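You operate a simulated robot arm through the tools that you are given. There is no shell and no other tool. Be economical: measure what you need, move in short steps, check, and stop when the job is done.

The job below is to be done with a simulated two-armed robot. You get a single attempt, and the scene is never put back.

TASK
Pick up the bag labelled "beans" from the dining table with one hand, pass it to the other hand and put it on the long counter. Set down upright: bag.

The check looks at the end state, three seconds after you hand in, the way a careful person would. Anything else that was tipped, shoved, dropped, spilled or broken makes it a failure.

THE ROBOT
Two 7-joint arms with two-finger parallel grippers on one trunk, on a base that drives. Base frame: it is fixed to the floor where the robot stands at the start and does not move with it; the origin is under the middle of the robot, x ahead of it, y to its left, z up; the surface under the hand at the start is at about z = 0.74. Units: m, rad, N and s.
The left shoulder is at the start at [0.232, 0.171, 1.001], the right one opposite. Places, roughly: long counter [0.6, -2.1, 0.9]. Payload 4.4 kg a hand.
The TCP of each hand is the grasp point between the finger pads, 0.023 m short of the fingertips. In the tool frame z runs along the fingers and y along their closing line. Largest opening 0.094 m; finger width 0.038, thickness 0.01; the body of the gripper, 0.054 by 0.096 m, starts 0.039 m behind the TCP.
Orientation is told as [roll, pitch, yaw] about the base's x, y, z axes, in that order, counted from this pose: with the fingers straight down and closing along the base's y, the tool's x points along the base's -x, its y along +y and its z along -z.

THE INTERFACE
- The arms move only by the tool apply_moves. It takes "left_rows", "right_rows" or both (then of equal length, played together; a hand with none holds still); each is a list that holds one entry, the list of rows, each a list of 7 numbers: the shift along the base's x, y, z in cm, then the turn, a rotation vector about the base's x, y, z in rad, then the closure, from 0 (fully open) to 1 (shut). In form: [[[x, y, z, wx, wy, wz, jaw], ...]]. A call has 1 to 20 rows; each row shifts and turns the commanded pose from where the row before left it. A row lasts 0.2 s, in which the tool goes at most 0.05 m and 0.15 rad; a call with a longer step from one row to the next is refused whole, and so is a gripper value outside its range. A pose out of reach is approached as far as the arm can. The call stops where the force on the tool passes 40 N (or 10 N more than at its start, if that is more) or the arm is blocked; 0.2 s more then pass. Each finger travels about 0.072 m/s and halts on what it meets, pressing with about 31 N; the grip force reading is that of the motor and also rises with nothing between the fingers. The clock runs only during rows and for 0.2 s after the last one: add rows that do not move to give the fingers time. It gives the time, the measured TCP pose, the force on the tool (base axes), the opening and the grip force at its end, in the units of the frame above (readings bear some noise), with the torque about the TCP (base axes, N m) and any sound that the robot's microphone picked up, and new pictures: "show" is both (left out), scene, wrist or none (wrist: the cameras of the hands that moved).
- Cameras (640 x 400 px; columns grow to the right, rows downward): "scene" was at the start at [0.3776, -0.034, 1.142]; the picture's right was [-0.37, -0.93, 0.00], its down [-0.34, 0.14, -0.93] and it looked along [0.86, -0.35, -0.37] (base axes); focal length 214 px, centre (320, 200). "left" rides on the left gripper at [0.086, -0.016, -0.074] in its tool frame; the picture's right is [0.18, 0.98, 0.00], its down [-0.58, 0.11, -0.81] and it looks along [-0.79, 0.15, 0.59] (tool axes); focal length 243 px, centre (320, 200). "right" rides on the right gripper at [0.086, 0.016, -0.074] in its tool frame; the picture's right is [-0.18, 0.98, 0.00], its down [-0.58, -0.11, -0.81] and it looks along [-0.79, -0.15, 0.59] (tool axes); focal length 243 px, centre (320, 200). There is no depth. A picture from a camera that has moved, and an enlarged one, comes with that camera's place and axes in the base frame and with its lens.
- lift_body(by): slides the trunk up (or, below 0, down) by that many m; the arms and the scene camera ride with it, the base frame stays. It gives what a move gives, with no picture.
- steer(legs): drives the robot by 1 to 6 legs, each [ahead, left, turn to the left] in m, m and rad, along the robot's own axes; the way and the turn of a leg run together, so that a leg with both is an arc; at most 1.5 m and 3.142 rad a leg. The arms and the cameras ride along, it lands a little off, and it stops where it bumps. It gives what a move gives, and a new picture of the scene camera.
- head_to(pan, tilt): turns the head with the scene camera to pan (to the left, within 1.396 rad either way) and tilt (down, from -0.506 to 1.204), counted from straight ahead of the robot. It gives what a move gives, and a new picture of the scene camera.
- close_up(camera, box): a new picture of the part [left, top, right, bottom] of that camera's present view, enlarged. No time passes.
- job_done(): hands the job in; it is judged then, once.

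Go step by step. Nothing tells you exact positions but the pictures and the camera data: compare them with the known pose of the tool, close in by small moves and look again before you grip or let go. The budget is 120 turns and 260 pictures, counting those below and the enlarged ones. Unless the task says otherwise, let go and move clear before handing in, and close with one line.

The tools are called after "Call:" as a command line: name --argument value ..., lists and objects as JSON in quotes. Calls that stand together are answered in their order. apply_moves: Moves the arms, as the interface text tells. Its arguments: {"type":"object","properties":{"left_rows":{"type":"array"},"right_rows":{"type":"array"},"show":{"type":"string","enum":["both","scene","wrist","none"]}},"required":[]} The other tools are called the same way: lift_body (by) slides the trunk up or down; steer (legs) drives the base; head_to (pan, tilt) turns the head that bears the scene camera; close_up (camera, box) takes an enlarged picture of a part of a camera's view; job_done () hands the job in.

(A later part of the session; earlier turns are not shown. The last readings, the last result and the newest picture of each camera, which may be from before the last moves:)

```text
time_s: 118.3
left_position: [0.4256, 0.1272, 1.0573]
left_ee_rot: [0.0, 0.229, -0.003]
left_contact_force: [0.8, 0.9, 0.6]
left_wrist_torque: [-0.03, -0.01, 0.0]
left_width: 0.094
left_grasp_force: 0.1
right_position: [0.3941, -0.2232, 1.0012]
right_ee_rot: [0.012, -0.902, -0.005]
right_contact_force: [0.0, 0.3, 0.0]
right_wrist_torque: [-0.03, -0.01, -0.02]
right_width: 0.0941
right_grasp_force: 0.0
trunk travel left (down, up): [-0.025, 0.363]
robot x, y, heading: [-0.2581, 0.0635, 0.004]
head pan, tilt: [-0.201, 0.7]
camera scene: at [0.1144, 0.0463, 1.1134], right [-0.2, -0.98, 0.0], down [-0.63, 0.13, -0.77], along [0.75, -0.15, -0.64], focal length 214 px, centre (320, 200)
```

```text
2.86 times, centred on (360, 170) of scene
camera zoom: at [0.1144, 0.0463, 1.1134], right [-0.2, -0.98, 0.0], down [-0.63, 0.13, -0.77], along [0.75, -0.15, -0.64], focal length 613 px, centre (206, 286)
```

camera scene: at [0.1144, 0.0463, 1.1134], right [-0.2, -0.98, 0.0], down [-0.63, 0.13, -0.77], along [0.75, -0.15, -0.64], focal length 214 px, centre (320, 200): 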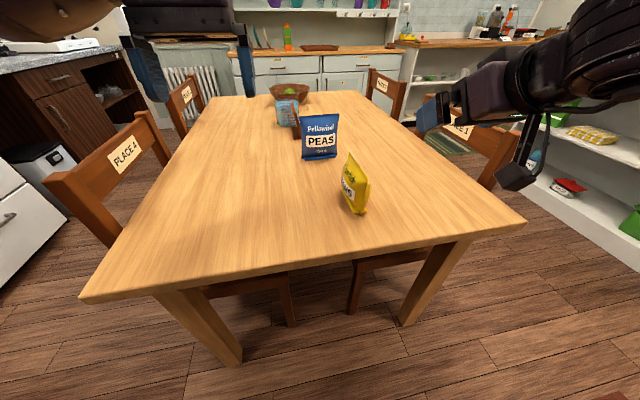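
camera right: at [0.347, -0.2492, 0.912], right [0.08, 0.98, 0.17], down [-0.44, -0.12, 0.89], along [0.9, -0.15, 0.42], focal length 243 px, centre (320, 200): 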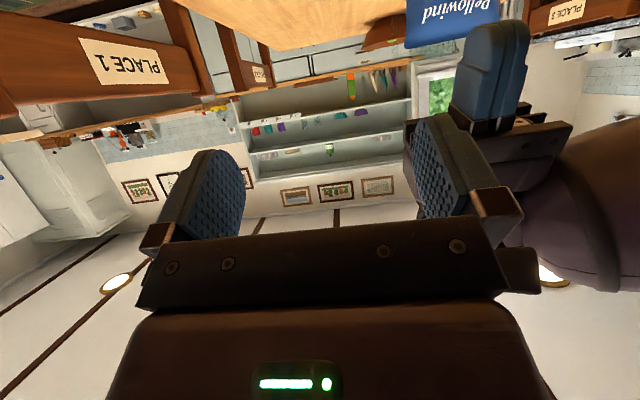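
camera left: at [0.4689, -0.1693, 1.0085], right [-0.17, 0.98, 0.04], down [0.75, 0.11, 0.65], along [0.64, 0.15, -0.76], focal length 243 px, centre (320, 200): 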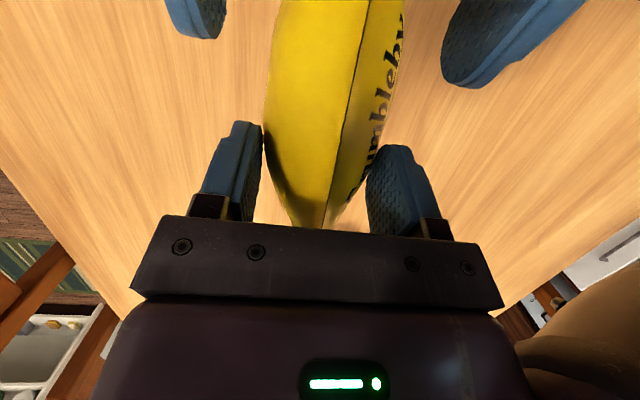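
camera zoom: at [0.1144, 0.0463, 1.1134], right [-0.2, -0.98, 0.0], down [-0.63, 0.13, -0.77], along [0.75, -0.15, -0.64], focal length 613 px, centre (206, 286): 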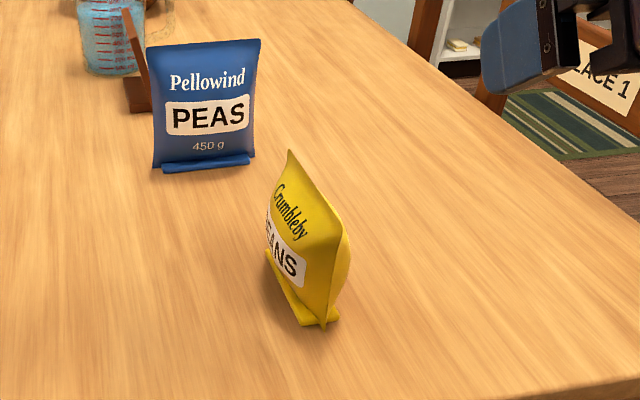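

Bag centre confirmed at (0.532, -0.130). The right hand goes to its pre-grasp behind the near end.

Call:
apply_moves --right_rows '[[[0, 1.5, -2, 0, 0, 0.007, 0], [0.2, 1.8, -2.4, 0, 0, 0.007, 0], [0.4, 1.8, -2.4, 0, 0, 0.007, 0], [0.4, 1.8, -2.4, 0, 0, 0.007, 0], [0.4, 1.9, -2.3, 0, 0, 0.007, 0]]]'

```text
time_s: 119.5
left_position: [0.4257, 0.1274, 1.056]
left_ee_rot: [0.0, 0.23, -0.005]
left_contact_force: [0.2, 0.5, 0.2]
left_wrist_torque: [0.01, -0.01, 0.0]
left_width: 0.094
left_grasp_force: 0.0
right_position: [0.4091, -0.134, 0.8868]
right_ee_rot: [0.014, -0.901, 0.026]
right_contact_force: [-0.1, 0.2, -0.8]
right_wrist_torque: [-0.03, 0.01, -0.02]
right_width: 0.0942
right_grasp_force: 0.0
trunk travel left (down, up): [-0.025, 0.363]
robot x, y, heading: [-0.2583, 0.0639, 0.003]
head pan, tilt: [-0.201, 0.7]
camera scene: at [0.1154, 0.0463, 1.1129], right [-0.2, -0.98, 0.0], down [-0.63, 0.13, -0.76], along [0.75, -0.15, -0.64], focal length 214 px, centre (320, 200)
camera right: at [0.297, -0.1231, 0.8651], right [0.08, 0.99, 0.15], down [-0.27, -0.13, 0.96], along [0.96, -0.11, 0.25], focal length 243 px, centre (320, 200)
```

scene: 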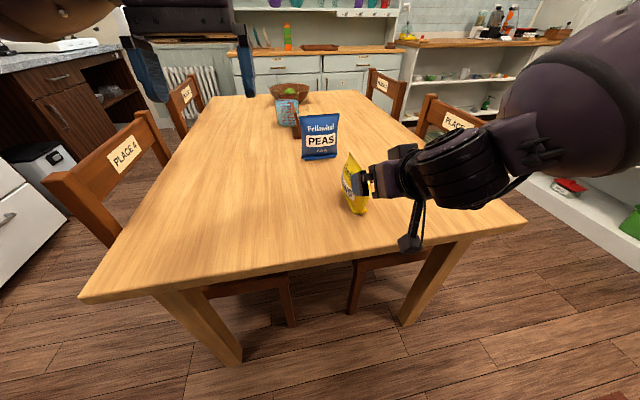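
right: 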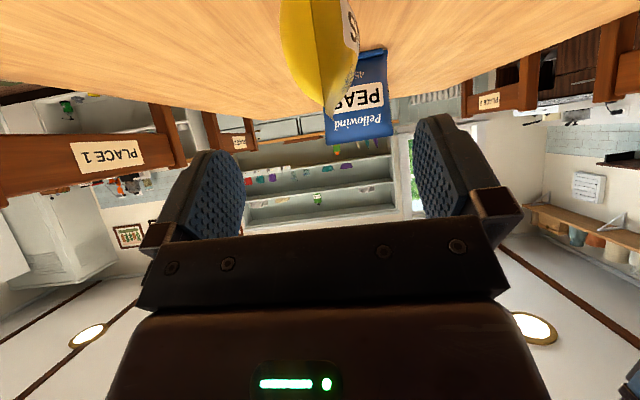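

Reach is fine and alignment good. Advancing around the near end with a small y trim.

Call:
apply_moves --right_rows '[[[1.42, 0.1, -1.14, 0, 0, 0, 0], [1.42, 0.1, -1.14, 0, 0, 0, 0], [1.42, 0.1, -1.14, 0, 0, 0, 0], [1.42, 0.1, -1.14, 0, 0, 0, 0], [1.42, 0.05, -1.14, 0, 0, 0, 0], [1.3, 0.05, -1.05, 0, 0, 0, 0]]]'

```text
time_s: 120.9
left_position: [0.4258, 0.1264, 1.0571]
left_ee_rot: [0.0, 0.232, -0.004]
left_contact_force: [0.5, 0.6, 0.0]
left_wrist_torque: [0.01, -0.04, 0.0]
left_width: 0.0939
left_grasp_force: 0.0
right_position: [0.4923, -0.1305, 0.8183]
right_ee_rot: [0.015, -0.902, 0.029]
right_contact_force: [0.0, -0.2, 0.2]
right_wrist_torque: [0.01, -0.01, -0.03]
right_width: 0.0941
right_grasp_force: 0.0
trunk travel left (down, up): [-0.025, 0.363]
robot x, y, heading: [-0.2598, 0.0593, 0.01]
head pan, tilt: [-0.201, 0.7]
camera scene: at [0.1149, 0.0458, 1.1132], right [-0.2, -0.98, 0.0], down [-0.63, 0.13, -0.77], along [0.75, -0.15, -0.64], focal length 214 px, centre (320, 200)
camera right: at [0.3801, -0.1201, 0.7977], right [0.07, 0.99, 0.15], down [-0.27, -0.13, 0.96], along [0.96, -0.11, 0.25], focal length 243 px, centre (320, 200)
```

scene: 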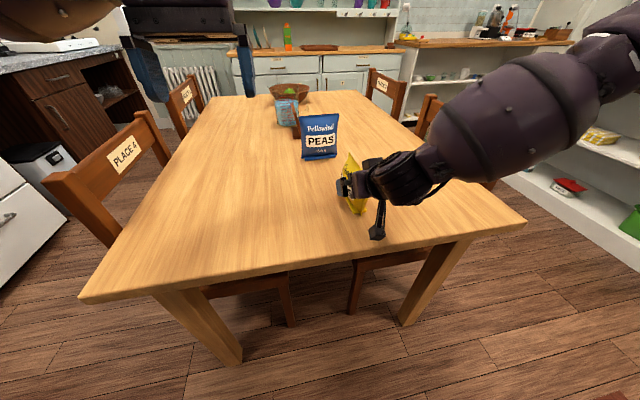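
right: 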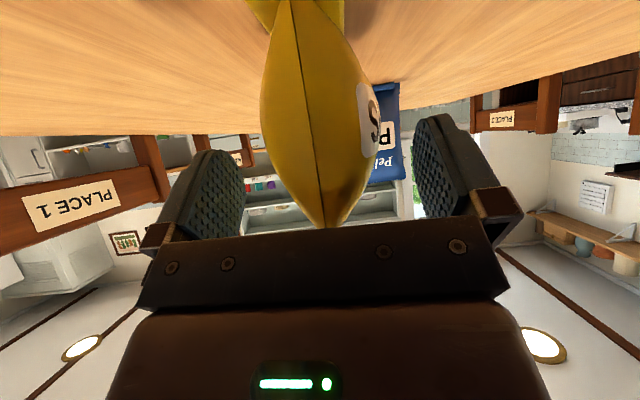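

Same good position as before. Closing, then lifting straight up 6 cm with a slight flattening.

Call:
apply_moves --right_rows '[[[0, 0, 0, 0, 0, 0, 0.3], [0, 0, 0, 0, 0, 0, 0.4], [0, 0, 0, 0, 0, 0, 1], [0, 0, 0, 0, 0, 0, 1], [0, 0, 0, 0, 0, 0, 1], [0, 0, 1, 0, 0, 0, 1], [0, 0, 1.5, 0, -0.03, 0, 1], [0, 0, 1.5, 0, -0.05, 0, 1], [0, 0, 1.5, 0, -0.05, 0, 1], [0, 0, 1, 0, -0.05, 0, 1]]]' --show "scene"

```text
time_s: 123.1
left_position: [0.4259, 0.1264, 1.0562]
left_ee_rot: [0.0, 0.233, -0.004]
left_contact_force: [0.3, 0.7, -0.7]
left_wrist_torque: [-0.03, 0.03, -0.01]
left_width: 0.0942
left_grasp_force: 0.1
right_position: [0.4923, -0.1295, 0.8838]
right_ee_rot: [0.004, -1.082, 0.037]
right_contact_force: [-0.2, 0.3, -5.0]
right_wrist_torque: [-0.01, 0.22, -0.04]
right_width: 0.0585
right_grasp_force: 30.5
trunk travel left (down, up): [-0.025, 0.363]
robot x, y, heading: [-0.2602, 0.061, 0.003]
head pan, tilt: [-0.201, 0.7]
camera scene: at [0.1153, 0.0458, 1.113], right [-0.2, -0.98, 0.0], down [-0.63, 0.13, -0.76], along [0.75, -0.15, -0.64], focal length 214 px, centre (320, 200)
```

scene: 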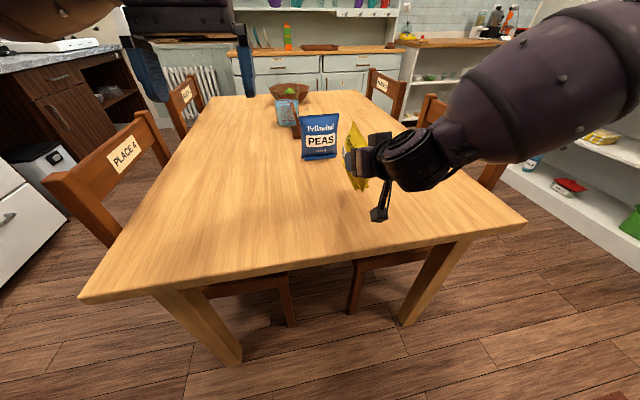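

Held well. The left grip point is now about (0.561, -0.127, 0.899); moving the left hand above it with a 0.04 rad yaw.

Call:
apply_moves --left_rows '[[[2.06, -3.16, 0, 0, 0, 0.005, 0], [2.06, -3.16, 0, 0, 0, 0.005, 0], [2.06, -3.16, 0, 0, 0, 0.005, 0], [2.06, -3.16, 0, 0, 0, 0.005, 0], [2.06, -3.16, 0, 0, 0, 0.005, 0], [2.06, -3.16, 0, 0, 0, 0.005, 0], [2.06, -3.16, 0, 0, 0, 0.005, 0], [2.06, -3.16, -1, 0, 0, 0.005, 0], [-0.5, 0, -2.3, 0, 0, 0, 0], [-0.5, 0, -2.3, 0, 0, 0, 0], [-0.5, 0, -2.3, 0, 0, 0, 0]]]'

Call:
close_up --camera "left" --box '[160, 0, 480, 200]'

```text
time_s: 125.7
left_position: [0.5954, -0.0513, 1.0409]
left_ee_rot: [-0.084, 0.186, 0.136]
left_contact_force: [0.2, 0.4, 0.3]
left_wrist_torque: [-0.03, 0.02, 0.0]
left_width: 0.0936
left_grasp_force: 0.1
left hand out of reach, approached as far as the arm can: row 7, 8, 9, 10, 11
right_position: [0.4923, -0.1288, 0.8835]
right_ee_rot: [0.002, -1.079, 0.039]
right_contact_force: [0.2, 0.1, -3.4]
right_wrist_torque: [-0.05, 0.22, -0.03]
right_width: 0.0587
right_grasp_force: 30.8
trunk travel left (down, up): [-0.025, 0.363]
robot x, y, heading: [-0.2635, 0.0611, 0.007]
head pan, tilt: [-0.201, 0.7]
stopped in row 11 (left hand): the arm was blocked; the commanded pose is now the measured one
camera scene: at [0.115, 0.0464, 1.1132], right [-0.2, -0.98, 0.0], down [-0.63, 0.13, -0.76], along [0.75, -0.15, -0.64], focal length 214 px, centre (320, 200)
camera left: at [0.5273, -0.072, 1.1292], right [-0.33, 0.94, -0.05], down [0.69, 0.27, 0.67], along [0.65, 0.19, -0.74], focal length 243 px, centre (320, 200)
```

scene: 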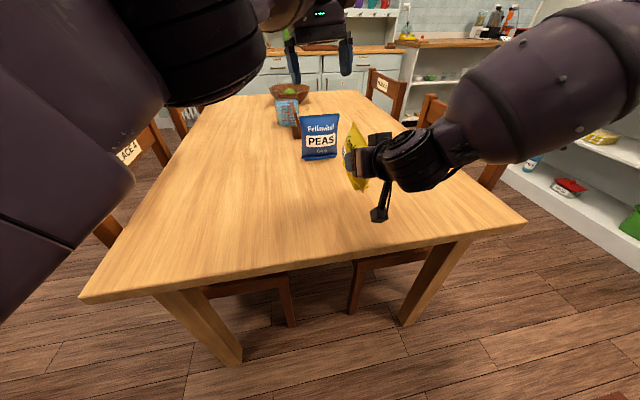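
left: 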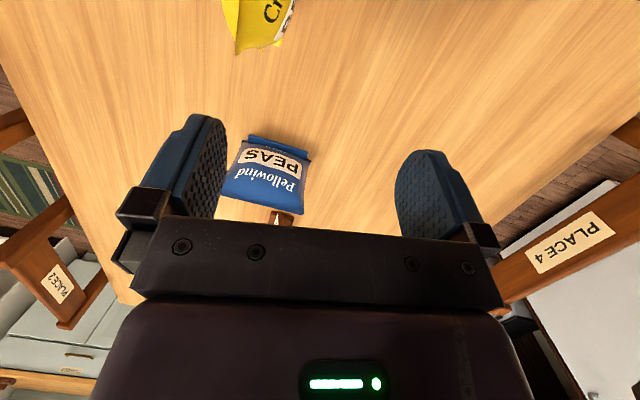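

```text
2.00 times, centred on (320, 100) of left
camera zoom: at [0.5273, -0.072, 1.1292], right [-0.33, 0.94, -0.05], down [0.69, 0.27, 0.67], along [0.65, 0.19, -0.74], focal length 485 px, centre (320, 400)
```

zoom: 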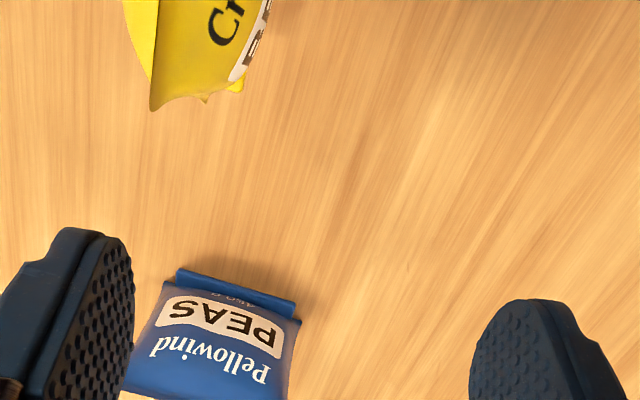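

At that height the left arm is at its limit. I'll bring the bag 2.5 cm nearer and flatten the right hand slightly, which lets the left come in steeper and lower. The left hand re-orients first.

Call:
apply_moves --left_rows '[[[-2, 1, -0.4, 0.017, -0.011, -0.019, 0], [-2, 1, -0.4, 0.017, -0.011, -0.019, 0], [-2, 1, -0.4, 0.017, -0.011, -0.019, 0], [-2, 1, -0.4, 0.017, -0.011, -0.019, 0], [0, 1, -0.4, 0.017, -0.011, -0.019, 0]]]' --right_rows '[[[-0.5, 0.2, 0, 0, -0.02, 0, 1], [-0.5, 0.2, 0, 0, -0.02, 0, 1], [-0.5, 0.2, 0, 0, -0.02, 0, 1], [-0.5, 0.2, 0, 0, -0.02, 0, 1], [-0.5, 0.2, 0, 0, -0.02, 0, 1]]]' --show "scene"

```text
time_s: 126.9
left_position: [0.5966, -0.0477, 1.0485]
left_ee_rot: [-0.009, 0.119, 0.056]
left_contact_force: [-0.1, -0.3, 0.2]
left_wrist_torque: [0.05, 0.02, 0.01]
left_width: 0.0939
left_grasp_force: 0.1
left hand out of reach, approached as far as the arm can: row 1, 2, 3, 4, 5
right_position: [0.4673, -0.1206, 0.8833]
right_ee_rot: [-0.015, -1.176, 0.046]
right_contact_force: [0.0, -0.2, -4.6]
right_wrist_torque: [-0.01, 0.23, 0.01]
right_width: 0.0587
right_grasp_force: 31.6
trunk travel left (down, up): [-0.025, 0.363]
robot x, y, heading: [-0.2604, 0.0617, 0.004]
head pan, tilt: [-0.201, 0.7]
camera scene: at [0.1155, 0.0455, 1.1129], right [-0.2, -0.98, 0.0], down [-0.63, 0.13, -0.76], along [0.75, -0.15, -0.64], focal length 214 px, centre (320, 200)
```

scene: 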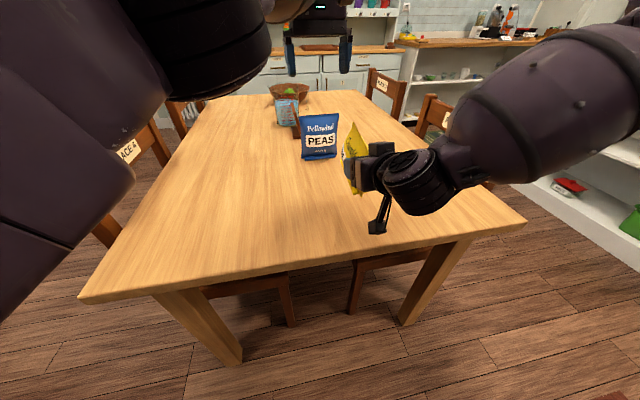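

Call:
apply_moves --left_rows '[[[-3, 3, 0, 0, 0, 0, 0], [-3, 3, 0, 0, 0, 0, 0], [-3, 3, 0, 0, 0, 0, 0], [-2, 3, 0, 0, 0, 0, 0]]]' --show "scene"

```text
time_s: 127.9
left_position: [0.6054, -0.0003, 1.0775]
left_ee_rot: [0.006, 0.133, 0.048]
left_contact_force: [-0.2, 0.6, -0.2]
left_wrist_torque: [0.0, 0.01, 0.01]
left_width: 0.0939
left_grasp_force: 0.0
left hand out of reach, approached as far as the arm can: row 1, 2, 3, 4
right_position: [0.4676, -0.12, 0.8828]
right_ee_rot: [-0.013, -1.175, 0.049]
right_contact_force: [-0.5, -0.3, -4.9]
right_wrist_torque: [0.0, 0.23, -0.01]
right_width: 0.0586
right_grasp_force: 30.6
trunk travel left (down, up): [-0.025, 0.363]
robot x, y, heading: [-0.2556, 0.0575, 0.003]
head pan, tilt: [-0.201, 0.7]
camera scene: at [0.1155, 0.0463, 1.1129], right [-0.2, -0.98, 0.0], down [-0.63, 0.13, -0.76], along [0.75, -0.15, -0.64], focal length 214 px, centre (320, 200)
```

scene: 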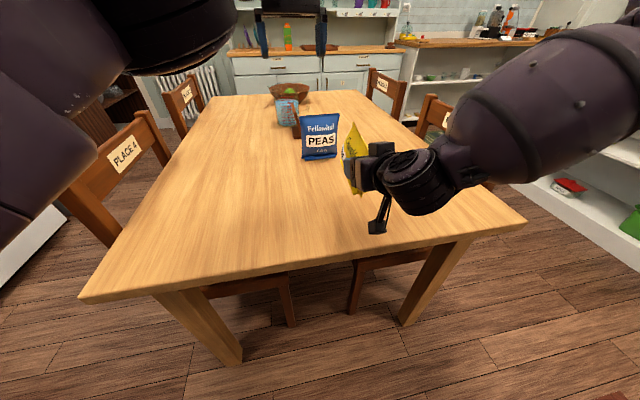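

Call:
apply_moves --left_rows '[[[0, 4, 1, 0, 0, 0, 0], [0, 4, 1, 0, 0, 0, 0], [-2, 4, 0, 0, 0, 0, 0], [-4, 2, 0, 0, 0, 0, 0], [-4, 0, 0, 0, 0, 0, 0], [-4, 0, 0, 0, 0, 0, 0]]]' --show "none"

```text
time_s: 129.3
left_position: [0.6306, 0.0886, 1.1126]
left_ee_rot: [0.006, 0.13, 0.047]
left_contact_force: [-0.1, -0.1, 0.3]
left_wrist_torque: [0.01, 0.01, -0.02]
left_width: 0.094
left_grasp_force: 0.0
left hand out of reach, approached as far as the arm can: row 1, 2, 3, 4, 5, 6
right_position: [0.4678, -0.1188, 0.8834]
right_ee_rot: [-0.014, -1.177, 0.047]
right_contact_force: [0.5, 0.2, -4.0]
right_wrist_torque: [-0.03, 0.22, 0.02]
right_width: 0.059
right_grasp_force: 30.8
trunk travel left (down, up): [-0.025, 0.363]
robot x, y, heading: [-0.2559, 0.0613, 0.009]
head pan, tilt: [-0.201, 0.7]
```

The left wrist seems stuck at a joint limit for this tilt. I'll tip the hand forward to free it.

Call:
apply_moves --left_rows '[[[0, 1, 0, 0, -0.12, 0, 0], [0, 1, 0, 0, -0.12, 0, 0], [0, 1, 0, 0, -0.12, 0, 0], [0, 1, 0, 0, -0.12, 0, 0], [-2, 1, 0, 0, 0, 0, 0], [-3, 1, 0, 0, 0, 0, 0], [-3, 1, 0, 0, 0, 0, 0], [-3, 1, 0, 0, 0, 0, 0]]]' --show "scene"

```text
time_s: 131.1
left_position: [0.6884, 0.1195, 1.1826]
left_ee_rot: [-0.016, -0.348, 0.048]
left_contact_force: [0.6, 0.2, -1.0]
left_wrist_torque: [0.01, 0.03, -0.01]
left_width: 0.0941
left_grasp_force: 0.0
left hand out of reach, approached as far as the arm can: row 1, 2, 3, 4, 5, 6, 7, 8
right_position: [0.4677, -0.1201, 0.8858]
right_ee_rot: [-0.012, -1.177, 0.048]
right_contact_force: [-0.1, -0.6, -4.0]
right_wrist_torque: [0.02, 0.19, 0.01]
right_width: 0.0589
right_grasp_force: 30.9
trunk travel left (down, up): [-0.025, 0.363]
robot x, y, heading: [-0.2604, 0.0601, 0.001]
head pan, tilt: [-0.201, 0.7]
camera scene: at [0.1152, 0.0458, 1.1131], right [-0.2, -0.98, 0.0], down [-0.63, 0.13, -0.76], along [0.75, -0.15, -0.64], focal length 214 px, centre (320, 200)
```

scene: 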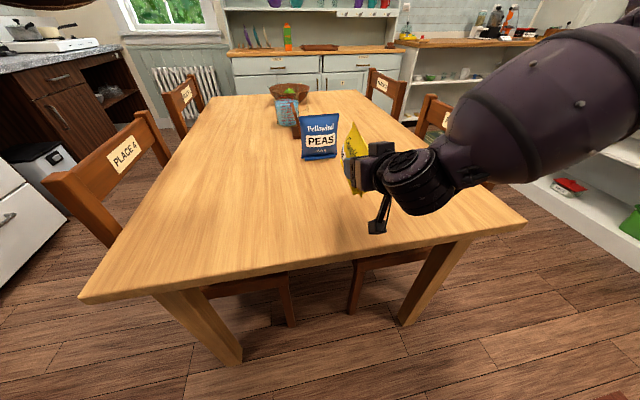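

Call:
head_to --pan 0.8 --tilt 0.1

Call:
apply_moves --left_rows '[[[4, 0, 0, 0, 0, 0, 0]]]' --show "none"

```text
time_s: 132.3
left_position: [0.6884, 0.1189, 1.1819]
left_ee_rot: [-0.018, -0.347, 0.049]
left_contact_force: [0.2, 0.4, -0.3]
left_wrist_torque: [0.04, 0.01, 0.0]
left_width: 0.0938
left_grasp_force: 0.0
right_position: [0.4678, -0.1187, 0.884]
right_ee_rot: [-0.012, -1.176, 0.046]
right_contact_force: [-0.7, 0.5, -5.0]
right_wrist_torque: [-0.02, 0.24, -0.02]
right_width: 0.0586
right_grasp_force: 31.0
trunk travel left (down, up): [-0.025, 0.363]
robot x, y, heading: [-0.2604, 0.064, 0.0]
head pan, tilt: [0.799, 0.099]
camera scene: at [0.096, 0.1286, 1.1677], right [0.72, -0.69, 0.0], down [-0.07, -0.07, -0.99], along [0.69, 0.72, -0.1], focal length 214 px, centre (320, 200)
```

scene: 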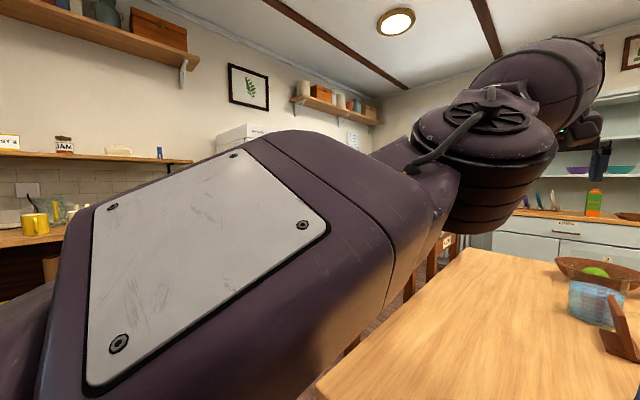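

```text
time_s: 132.7
left_position: [0.6983, 0.1237, 1.1677]
left_ee_rot: [-0.018, -0.35, 0.05]
left_contact_force: [1.4, -0.1, 0.7]
left_wrist_torque: [0.0, 0.0, -0.01]
left_width: 0.094
left_grasp_force: 0.2
left hand out of reach, approached as far as the arm can: row 1
right_position: [0.4679, -0.1201, 0.8843]
right_ee_rot: [-0.012, -1.174, 0.048]
right_contact_force: [0.3, -0.2, -5.4]
right_wrist_torque: [0.02, 0.24, -0.01]
right_width: 0.0589
right_grasp_force: 31.4
trunk travel left (down, up): [-0.025, 0.363]
robot x, y, heading: [-0.2582, 0.0631, -0.0]
head pan, tilt: [0.799, 0.099]
```

The left arm is stretched straight (a singular pose), so pulling inward does nothing. I'll swing it downward and sideways to break out; it's well clear of objects there.

Call:
apply_moves --left_rows '[[[0, 3, -1.5, 0, 0, 0, 0], [-1, 4, -1.5, 0, 0, 0, 0], [-1, 4, -1.5, 0, 0, 0, 0], [-2, 4, -1.5, 0, 0, 0, 0], [-2, 4, -1.5, 0, 0, 0, 0], [-2, 4, -1, 0, 0, 0, 0]]]' --show "scene"

```text
time_s: 134.1
left_position: [0.6156, 0.3548, 1.0865]
left_ee_rot: [-0.017, -0.35, 0.05]
left_contact_force: [0.1, -1.1, -0.5]
left_wrist_torque: [0.01, -0.01, -0.01]
left_width: 0.0939
left_grasp_force: 0.1
right_position: [0.4675, -0.1197, 0.8854]
right_ee_rot: [-0.014, -1.175, 0.048]
right_contact_force: [0.3, 0.6, -5.3]
right_wrist_torque: [-0.03, 0.23, -0.01]
right_width: 0.0585
right_grasp_force: 31.0
trunk travel left (down, up): [-0.025, 0.363]
robot x, y, heading: [-0.2605, 0.0612, 0.004]
head pan, tilt: [0.799, 0.099]
camera scene: at [0.0958, 0.1294, 1.1679], right [0.72, -0.69, 0.0], down [-0.07, -0.07, -0.99], along [0.69, 0.72, -0.1], focal length 214 px, centre (320, 200)
```

scene: 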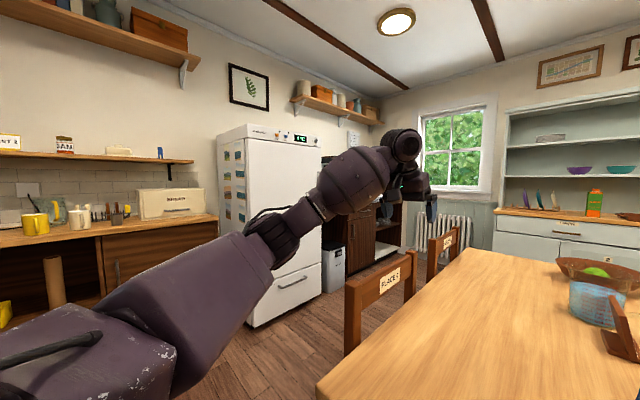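

Freed. I'll bring the left hand back in front with the new steeper tilt, then out above the grip point at a lower height.

Call:
apply_moves --left_rows '[[[-2.1, -2.8, -0.8, 0, 0.06, 0, 0], [-2.1, -2.8, -0.8, 0, 0.06, 0, 0], [-2.1, -2.8, -0.8, 0, 0.06, 0, 0], [-2.1, -2.8, -0.8, 0, 0.06, 0, 0], [-2.1, -2.8, -0.8, 0, 0.06, 0, 0], [-2.1, -2.8, -0.8, 0, 0.06, 0, 0], [-2.1, -2.8, -0.8, 0, 0.06, 0, 0], [-2.1, -2.8, -0.8, 0, 0.06, 0, 0]]]' --show "none"

Call:
head_to --pan -0.1 --tilt 0.6

```text
time_s: 135.9
left_position: [0.4495, 0.1313, 1.0207]
left_ee_rot: [0.007, 0.133, 0.046]
left_contact_force: [0.3, -0.3, -0.2]
left_wrist_torque: [-0.01, 0.01, 0.01]
left_width: 0.0938
left_grasp_force: 0.1
right_position: [0.4675, -0.1207, 0.8834]
right_ee_rot: [-0.012, -1.177, 0.047]
right_contact_force: [-0.3, 1.0, -4.4]
right_wrist_torque: [-0.01, 0.21, 0.01]
right_width: 0.059
right_grasp_force: 31.2
trunk travel left (down, up): [-0.025, 0.363]
robot x, y, heading: [-0.2594, 0.0631, 0.004]
head pan, tilt: [0.799, 0.099]
```

```text
time_s: 137.1
left_position: [0.4488, 0.1318, 1.0214]
left_ee_rot: [0.005, 0.131, 0.047]
left_contact_force: [0.2, 0.8, 0.3]
left_wrist_torque: [-0.05, -0.03, -0.01]
left_width: 0.0941
left_grasp_force: 0.1
right_position: [0.4681, -0.1197, 0.8845]
right_ee_rot: [-0.014, -1.179, 0.048]
right_contact_force: [0.7, -0.4, -4.3]
right_wrist_torque: [0.0, 0.22, 0.01]
right_width: 0.0585
right_grasp_force: 30.8
trunk travel left (down, up): [-0.025, 0.363]
robot x, y, heading: [-0.2633, 0.0563, 0.006]
head pan, tilt: [-0.099, 0.6]
camera scene: at [0.12, 0.0541, 1.1217], right [-0.09, -1.0, 0.0], down [-0.56, 0.05, -0.83], along [0.82, -0.08, -0.56], focal length 214 px, centre (320, 200)
```

scene: 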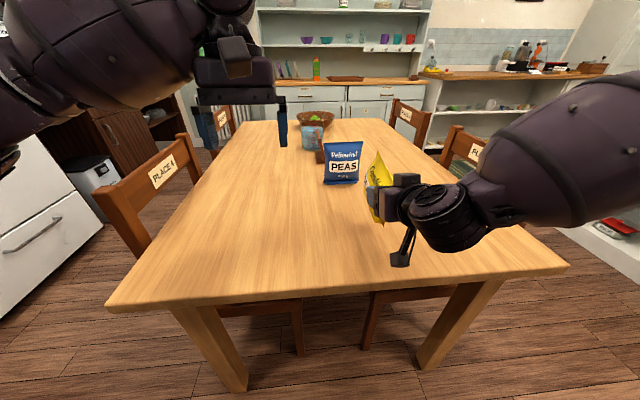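

Call:
apply_moves --left_rows '[[[1.0, -3.55, -0.3, 0, 0, 0, 0], [1.2, -3.55, -0.3, 0, 0, 0, 0], [1.3, -3.55, -0.3, 0, 0, 0, 0], [1.4, -3.55, -0.3, 0, 0, 0, 0], [1.5, -3.55, -0.3, 0, 0, 0, 0], [1.5, -3.55, -0.3, 0, 0, 0, 0], [1.7, -3.55, -0.3, 0, 0, 0, 0]]]'

Call:
close_up --camera "left" --box '[160, 0, 480, 200]'

```text
time_s: 138.7
left_position: [0.5427, -0.1199, 1.0005]
left_ee_rot: [0.008, 0.129, 0.043]
left_contact_force: [-0.1, 0.6, -0.4]
left_wrist_torque: [-0.02, 0.0, -0.01]
left_width: 0.0939
left_grasp_force: 0.1
right_position: [0.4665, -0.1211, 0.8855]
right_ee_rot: [-0.012, -1.178, 0.046]
right_contact_force: [1.2, -0.4, -4.1]
right_wrist_torque: [0.04, 0.21, 0.0]
right_width: 0.0585
right_grasp_force: 31.0
trunk travel left (down, up): [-0.025, 0.363]
robot x, y, heading: [-0.2604, 0.0611, 0.001]
head pan, tilt: [-0.099, 0.6]
camera scene: at [0.1193, 0.053, 1.122], right [-0.1, -1.0, 0.0], down [-0.56, 0.06, -0.83], along [0.82, -0.08, -0.56], focal length 214 px, centre (320, 200)
camera left: at [0.4682, -0.1404, 1.0849], right [-0.22, 0.97, 0.03], down [0.68, 0.13, 0.73], along [0.7, 0.18, -0.69], focal length 243 px, centre (320, 200)
```

scene: 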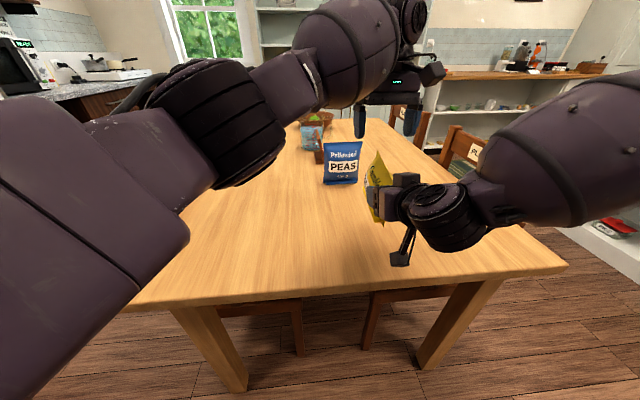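
left: 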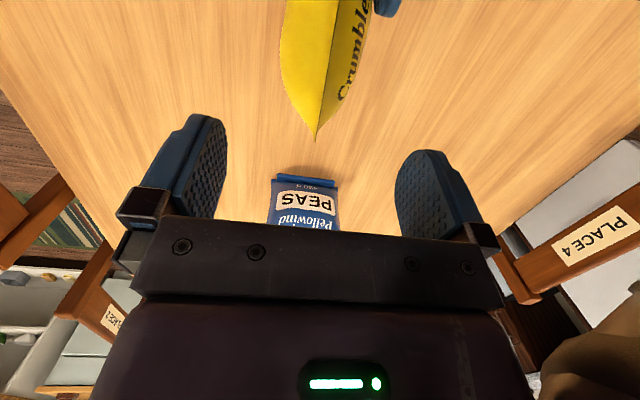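

```text
2.00 times, centred on (320, 100) of left
camera zoom: at [0.4682, -0.1404, 1.0849], right [-0.22, 0.97, 0.03], down [0.68, 0.13, 0.73], along [0.7, 0.18, -0.69], focal length 485 px, centre (320, 400)
```

zoom: 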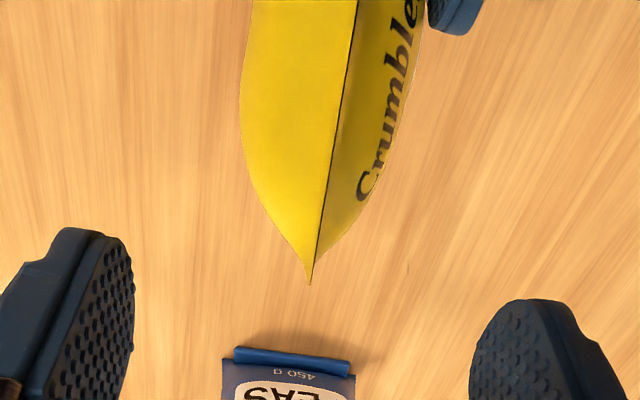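

Well aligned (the tip is at y ≈ -0.118). Descending to the grip depth.

Call:
apply_moves --left_rows '[[[-0.14, 0.03, -1.35, 0, 0, 0, 0], [-0.14, 0.03, -1.35, 0, 0, 0, 0], [-0.14, 0.03, -1.35, 0, 0, 0, 0], [-0.14, 0.03, -1.35, 0, 0, 0, 0], [-0.14, 0.03, -1.35, 0, 0, 0, 0], [-0.14, 0.03, -1.3, 0, 0, 0, 0], [-0.14, 0.02, -1.2, 0, 0, 0, 0]]]'

Call:
close_up --camera "scene" --box '[320, 70, 480, 240]'

```text
time_s: 140.5
left_position: [0.5594, -0.0912, 0.9506]
left_ee_rot: [-0.064, 0.109, 0.093]
left_contact_force: [0.8, -0.5, 0.1]
left_wrist_torque: [0.02, 0.02, 0.04]
left_width: 0.0941
left_grasp_force: 0.0
right_position: [0.4671, -0.1208, 0.8839]
right_ee_rot: [-0.016, -1.174, 0.05]
right_contact_force: [0.0, 1.0, -5.5]
right_wrist_torque: [0.01, 0.2, 0.0]
right_width: 0.0589
right_grasp_force: 31.3
trunk travel left (down, up): [-0.025, 0.363]
robot x, y, heading: [-0.257, 0.0603, 0.007]
head pan, tilt: [-0.099, 0.6]
stopped in row 7 (left hand): the arm was blocked; the commanded pose is now the measured one
camera scene: at [0.12, 0.0547, 1.1217], right [-0.1, -1.0, 0.0], down [-0.56, 0.05, -0.82], along [0.82, -0.08, -0.57], focal length 214 px, centre (320, 200)
camera left: at [0.4833, -0.1105, 1.0341], right [-0.28, 0.96, -0.04], down [0.65, 0.22, 0.73], along [0.71, 0.18, -0.68], focal length 243 px, centre (320, 200)
```

scene: 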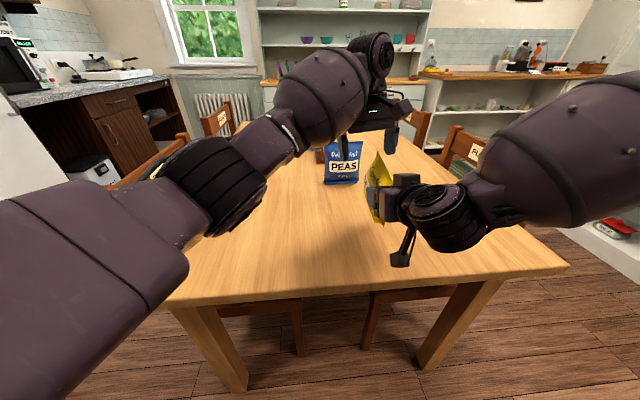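
left: 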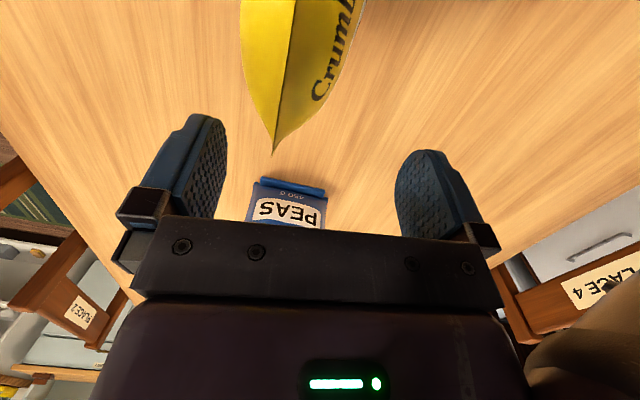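

```text
2.35 times, centred on (400, 155) of scene
camera zoom: at [0.12, 0.0547, 1.1217], right [-0.1, -1.0, 0.0], down [-0.56, 0.05, -0.82], along [0.82, -0.08, -0.57], focal length 505 px, centre (132, 306)
```

zoom: 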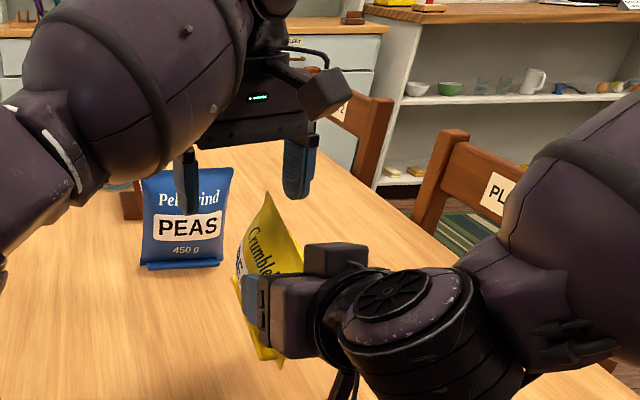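

The left arm is at its cross-reach limit here. I'll raise it, then shift the bag with the right hand 2.5 cm nearer and 4.5 cm to the left.

Call:
apply_moves --left_rows '[[[0, 2, 1.5, 0.01, 0, -0.008, 0], [-1, 3, 2, 0.01, 0, -0.008, 0], [-2, 3, 1, 0.01, 0, -0.008, 0], [-2, 3, 0, 0.01, 0, -0.008, 0], [-2, 3, 0, 0.01, 0, -0.008, 0], [-2, 2, 0, 0.01, 0, 0, 0]]]' --show "none"

Call:
apply_moves --right_rows '[[[-0.2, 1, 0, 0, 0, 0, 1], [-0.5, 1, 0, 0, 0, 0, 1], [-0.5, 1, 0, 0, 0, 0, 1], [-0.6, 1, 0, 0, 0, 0, 1], [-0.6, 0.5, 0, 0, 0, 0, 1]]]' --show "scene"

```text
time_s: 141.9
left_position: [0.4635, 0.0598, 0.992]
left_ee_rot: [-0.001, 0.109, 0.046]
left_contact_force: [0.0, 0.5, -0.5]
left_wrist_torque: [-0.02, 0.01, 0.01]
left_width: 0.0938
left_grasp_force: 0.0
right_position: [0.4684, -0.1183, 0.8844]
right_ee_rot: [-0.014, -1.177, 0.05]
right_contact_force: [-0.1, 0.1, -4.7]
right_wrist_torque: [0.0, 0.19, -0.01]
right_width: 0.0586
right_grasp_force: 30.6
trunk travel left (down, up): [-0.025, 0.363]
robot x, y, heading: [-0.255, 0.0606, -0.001]
head pan, tilt: [-0.099, 0.6]
```

```text
time_s: 143.1
left_position: [0.4643, 0.0596, 0.992]
left_ee_rot: [0.0, 0.108, 0.045]
left_contact_force: [0.6, 0.4, 0.0]
left_wrist_torque: [-0.03, 0.0, 0.04]
left_width: 0.0943
left_grasp_force: 0.1
right_position: [0.4441, -0.0755, 0.8853]
right_ee_rot: [-0.014, -1.176, 0.049]
right_contact_force: [-0.5, 0.1, -4.9]
right_wrist_torque: [-0.01, 0.24, 0.01]
right_width: 0.0587
right_grasp_force: 31.0
trunk travel left (down, up): [-0.025, 0.363]
robot x, y, heading: [-0.2627, 0.0618, 0.002]
head pan, tilt: [-0.099, 0.6]
camera scene: at [0.12, 0.0541, 1.1216], right [-0.1, -1.0, 0.0], down [-0.56, 0.05, -0.82], along [0.82, -0.08, -0.57], focal length 214 px, centre (320, 200)
```

scene: 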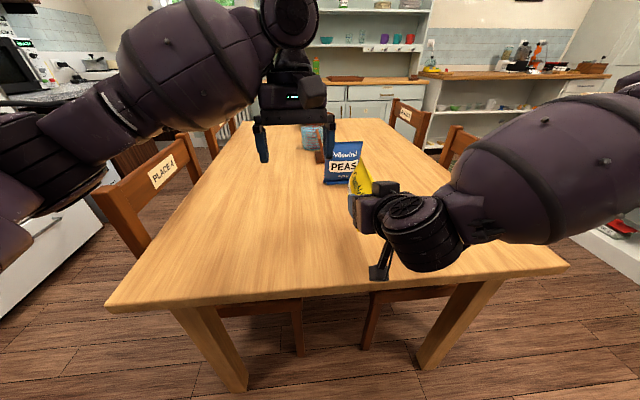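

The right arm moved freely. Before committing, I'll test that it can retreat straight back from here by carrying the bag 5 cm back and returning.

Call:
apply_moves --right_rows '[[[-1.2, 0, 0.5, 0, 0, 0, 1], [-1.2, 0, 0.5, 0, 0, 0, 1], [-1.2, 0, 0.5, 0, 0, 0, 1], [-1.2, 0, 0.5, 0, 0, 0, 1]]]' --show "none"

```text
time_s: 144.1
left_position: [0.4632, 0.0604, 0.993]
left_ee_rot: [0.001, 0.108, 0.045]
left_contact_force: [-0.8, 0.4, 0.2]
left_wrist_torque: [0.02, 0.01, 0.0]
left_width: 0.0939
left_grasp_force: 0.0
right_position: [0.3956, -0.0759, 0.9039]
right_ee_rot: [-0.013, -1.174, 0.046]
right_contact_force: [-0.5, -0.4, -4.6]
right_wrist_torque: [-0.04, 0.21, -0.01]
right_width: 0.0584
right_grasp_force: 31.3
trunk travel left (down, up): [-0.025, 0.363]
robot x, y, heading: [-0.2607, 0.0615, 0.007]
head pan, tilt: [-0.099, 0.6]
```

The retreat path is clear. Returning most of the way, then moving the left hand above the new grip point.

Call:
apply_moves --right_rows '[[[1.2, 0, -0.5, 0, 0, 0, 1], [1.2, 0, -0.5, 0, 0, 0, 1], [1.2, 0, -0.4, 0, 0, 0, 1], [0, 0, 0, 0, 0, 0, 1], [0, 0, 0, 0, 0, 0, 1], [0, 0, 0, 0, 0, 0, 1]]]' --left_rows '[[[0.8, -2, 0.5, 0, 0.003, 0, 0], [0.8, -2.2, 0.5, 0, 0.003, 0, 0], [1, -2.3, 0, 0, 0.003, 0, 0], [1, -2.3, 0, 0, 0.003, 0, 0], [1, -2.3, 0, 0, 0.003, 0, 0], [0, -2.2, 0, 0, 0, 0, 0]]]'

Call:
close_up --camera "left" --box '[160, 0, 480, 200]'

```text
time_s: 145.5
left_position: [0.5081, -0.0738, 1.002]
left_ee_rot: [0.0, 0.123, 0.046]
left_contact_force: [0.3, 0.3, -0.7]
left_wrist_torque: [0.0, 0.01, 0.02]
left_width: 0.0939
left_grasp_force: 0.0
right_position: [0.4302, -0.0742, 0.8898]
right_ee_rot: [-0.012, -1.176, 0.047]
right_contact_force: [-0.1, -0.1, -4.7]
right_wrist_torque: [-0.05, 0.21, -0.01]
right_width: 0.0585
right_grasp_force: 30.8
trunk travel left (down, up): [-0.025, 0.363]
robot x, y, heading: [-0.2575, 0.0625, 0.003]
head pan, tilt: [-0.099, 0.6]
camera scene: at [0.1198, 0.0537, 1.1217], right [-0.1, -1.0, 0.0], down [-0.56, 0.05, -0.82], along [0.82, -0.08, -0.57], focal length 214 px, centre (320, 200)
camera right: at [0.3298, -0.0641, 0.8393], right [0.04, 0.99, 0.17], down [-0.52, -0.12, 0.85], along [0.86, -0.12, 0.5], focal length 243 px, centre (320, 200)
camera left: at [0.4327, -0.0946, 1.0858], right [-0.23, 0.97, 0.02], down [0.67, 0.14, 0.73], along [0.71, 0.18, -0.68], focal length 243 px, centre (320, 200)
```

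scene: 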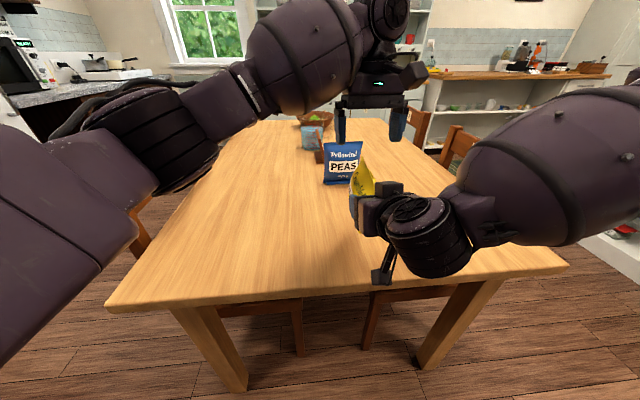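
right: 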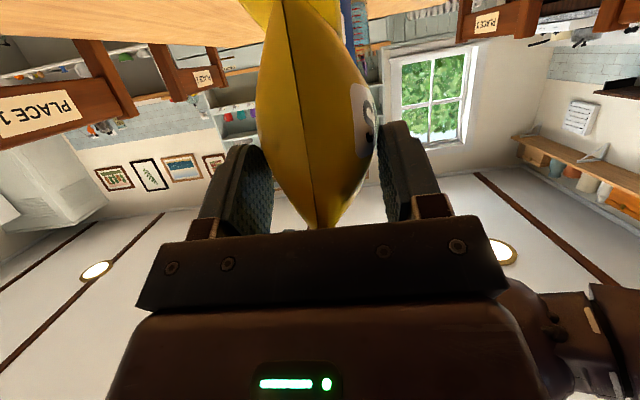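
left: 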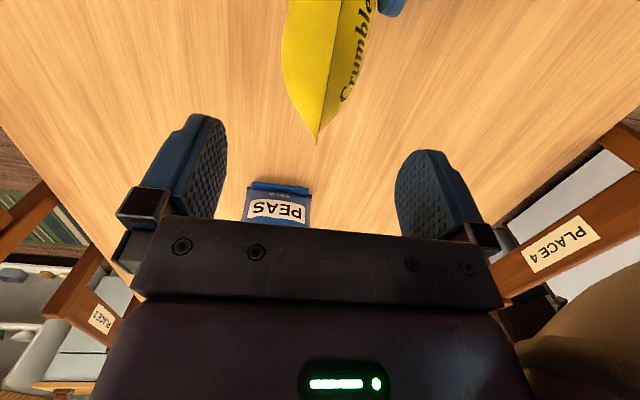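

```text
2.00 times, centred on (320, 100) of left
camera zoom: at [0.4327, -0.0946, 1.0858], right [-0.23, 0.97, 0.02], down [0.67, 0.14, 0.73], along [0.71, 0.18, -0.68], focal length 485 px, centre (320, 400)
```

zoom: 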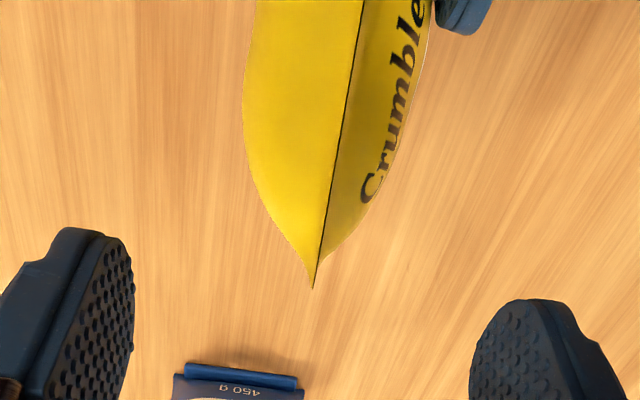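

Call:
apply_moves --left_rows '[[[-0.16, 0.04, -1.3, 0, 0, 0, 0], [-0.16, 0.04, -1.3, 0, 0, 0, 0], [-0.16, 0.04, -1.3, 0, 0, 0, 0], [-0.16, 0.04, -1.3, 0, 0, 0, 0], [-0.16, 0.04, -1.3, 0, 0, 0, 0], [-0.16, 0.04, -1.3, 0, 0, 0, 0], [-0.16, 0.04, -1.2, 0, 0, 0, 0]]]'

Call:
close_up --camera "scene" --box '[300, 70, 480, 250]'

```text
time_s: 147.1
left_position: [0.4981, -0.0712, 0.9121]
left_ee_rot: [0.0, 0.123, 0.045]
left_contact_force: [0.0, -0.3, 2.3]
left_wrist_torque: [0.03, -0.04, -0.03]
left_width: 0.0941
left_grasp_force: 0.1
right_position: [0.4319, -0.0741, 0.8894]
right_ee_rot: [-0.013, -1.173, 0.049]
right_contact_force: [0.1, -0.2, -6.8]
right_wrist_torque: [-0.05, 0.39, 0.07]
right_width: 0.0586
right_grasp_force: 31.0
trunk travel left (down, up): [-0.025, 0.363]
robot x, y, heading: [-0.2609, 0.0602, 0.003]
head pan, tilt: [-0.099, 0.6]
camera scene: at [0.1203, 0.0541, 1.1215], right [-0.1, -1.0, 0.0], down [-0.56, 0.05, -0.82], along [0.82, -0.08, -0.57], focal length 214 px, centre (320, 200)
camera left: at [0.4236, -0.0909, 0.9955], right [-0.23, 0.97, 0.02], down [0.67, 0.14, 0.73], along [0.71, 0.18, -0.68], focal length 243 px, centre (320, 200)
```

scene: 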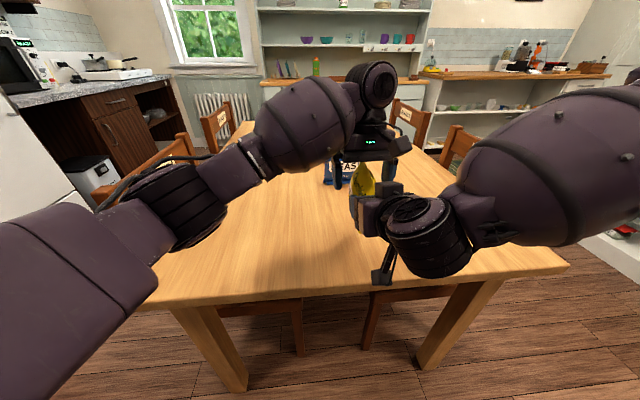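
left: 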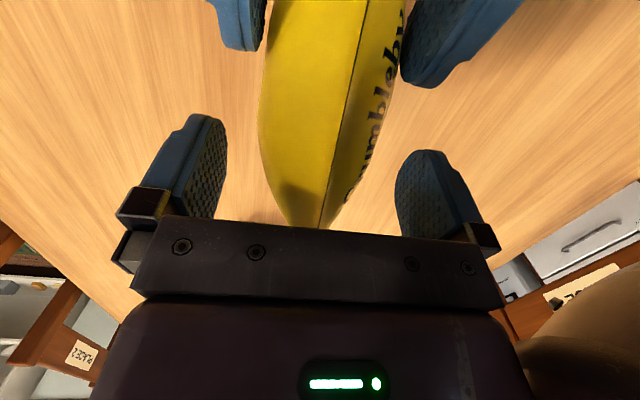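

```text
2.22 times, centred on (390, 160) of scene
camera zoom: at [0.1203, 0.0541, 1.1215], right [-0.1, -1.0, 0.0], down [-0.56, 0.05, -0.82], along [0.82, -0.08, -0.57], focal length 477 px, centre (164, 289)
```

zoom: 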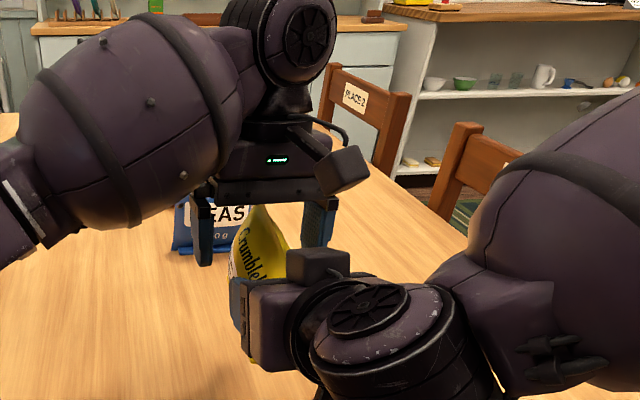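

Slight palm contact (2 N), so I'll raise 2 mm, then close in stages and centre by side force.

Call:
apply_moves --left_rows '[[[0, 0, 0.25, 0, 0, 0, 0.2], [0, 0, 0, 0, 0, 0, 0.33], [0, 0, 0, 0, 0, 0, 0.35], [0, 0, 0, 0, 0, 0, 0.36], [0, 0, 0, 0, 0, 0, 0.36]]]' --show "none"

```text
time_s: 148.3
left_position: [0.4991, -0.0701, 0.9129]
left_ee_rot: [-0.001, 0.124, 0.046]
left_contact_force: [0.7, -5.8, -1.1]
left_wrist_torque: [-0.13, 0.01, -0.1]
left_width: 0.0628
left_grasp_force: 3.2
right_position: [0.4315, -0.0744, 0.8898]
right_ee_rot: [-0.013, -1.178, 0.05]
right_contact_force: [-0.9, 5.4, -3.5]
right_wrist_torque: [-0.06, 0.09, 0.47]
right_width: 0.0587
right_grasp_force: 31.3
trunk travel left (down, up): [-0.025, 0.363]
robot x, y, heading: [-0.2594, 0.0585, -0.001]
head pan, tilt: [-0.099, 0.6]
```

Call:
apply_moves --left_rows '[[[0, -0.2, 0, 0, 0, 0, 0.35], [0, 0, 0, 0, 0, 0, 0.37], [0, 0, 0, 0, 0, 0, 0.378], [0, 0, 0, 0, 0, 0, 0.378]]]' --show "none"

```text
time_s: 149.3
left_position: [0.4984, -0.0724, 0.9137]
left_ee_rot: [0.0, 0.124, 0.045]
left_contact_force: [1.0, -6.2, -0.7]
left_wrist_torque: [-0.11, -0.01, -0.11]
left_width: 0.061
left_grasp_force: 3.2
right_position: [0.4316, -0.0759, 0.8899]
right_ee_rot: [-0.011, -1.174, 0.05]
right_contact_force: [-0.8, 6.1, -3.9]
right_wrist_torque: [-0.01, 0.14, 0.49]
right_width: 0.0586
right_grasp_force: 30.8
trunk travel left (down, up): [-0.025, 0.363]
robot x, y, heading: [-0.2587, 0.0585, 0.007]
head pan, tilt: [-0.099, 0.6]
```

Call:
apply_moves --left_rows '[[[0, -0.14, 0, 0, 0, 0, 0.37], [0, 0, 0, 0, 0, 0, 0.378], [0, 0, 0, 0, 0, 0, 0.38]]]' --show "none"

```text
time_s: 150.1
left_position: [0.4974, -0.0731, 0.9139]
left_ee_rot: [0.001, 0.123, 0.045]
left_contact_force: [-0.3, -0.9, -0.3]
left_wrist_torque: [0.0, -0.04, -0.02]
left_width: 0.0591
left_grasp_force: 0.9
right_position: [0.4321, -0.0755, 0.8904]
right_ee_rot: [-0.014, -1.173, 0.048]
right_contact_force: [-1.0, 0.6, -4.5]
right_wrist_torque: [0.02, 0.23, 0.1]
right_width: 0.0586
right_grasp_force: 31.7
trunk travel left (down, up): [-0.025, 0.363]
robot x, y, heading: [-0.261, 0.0613, 0.006]
head pan, tilt: [-0.099, 0.6]
```

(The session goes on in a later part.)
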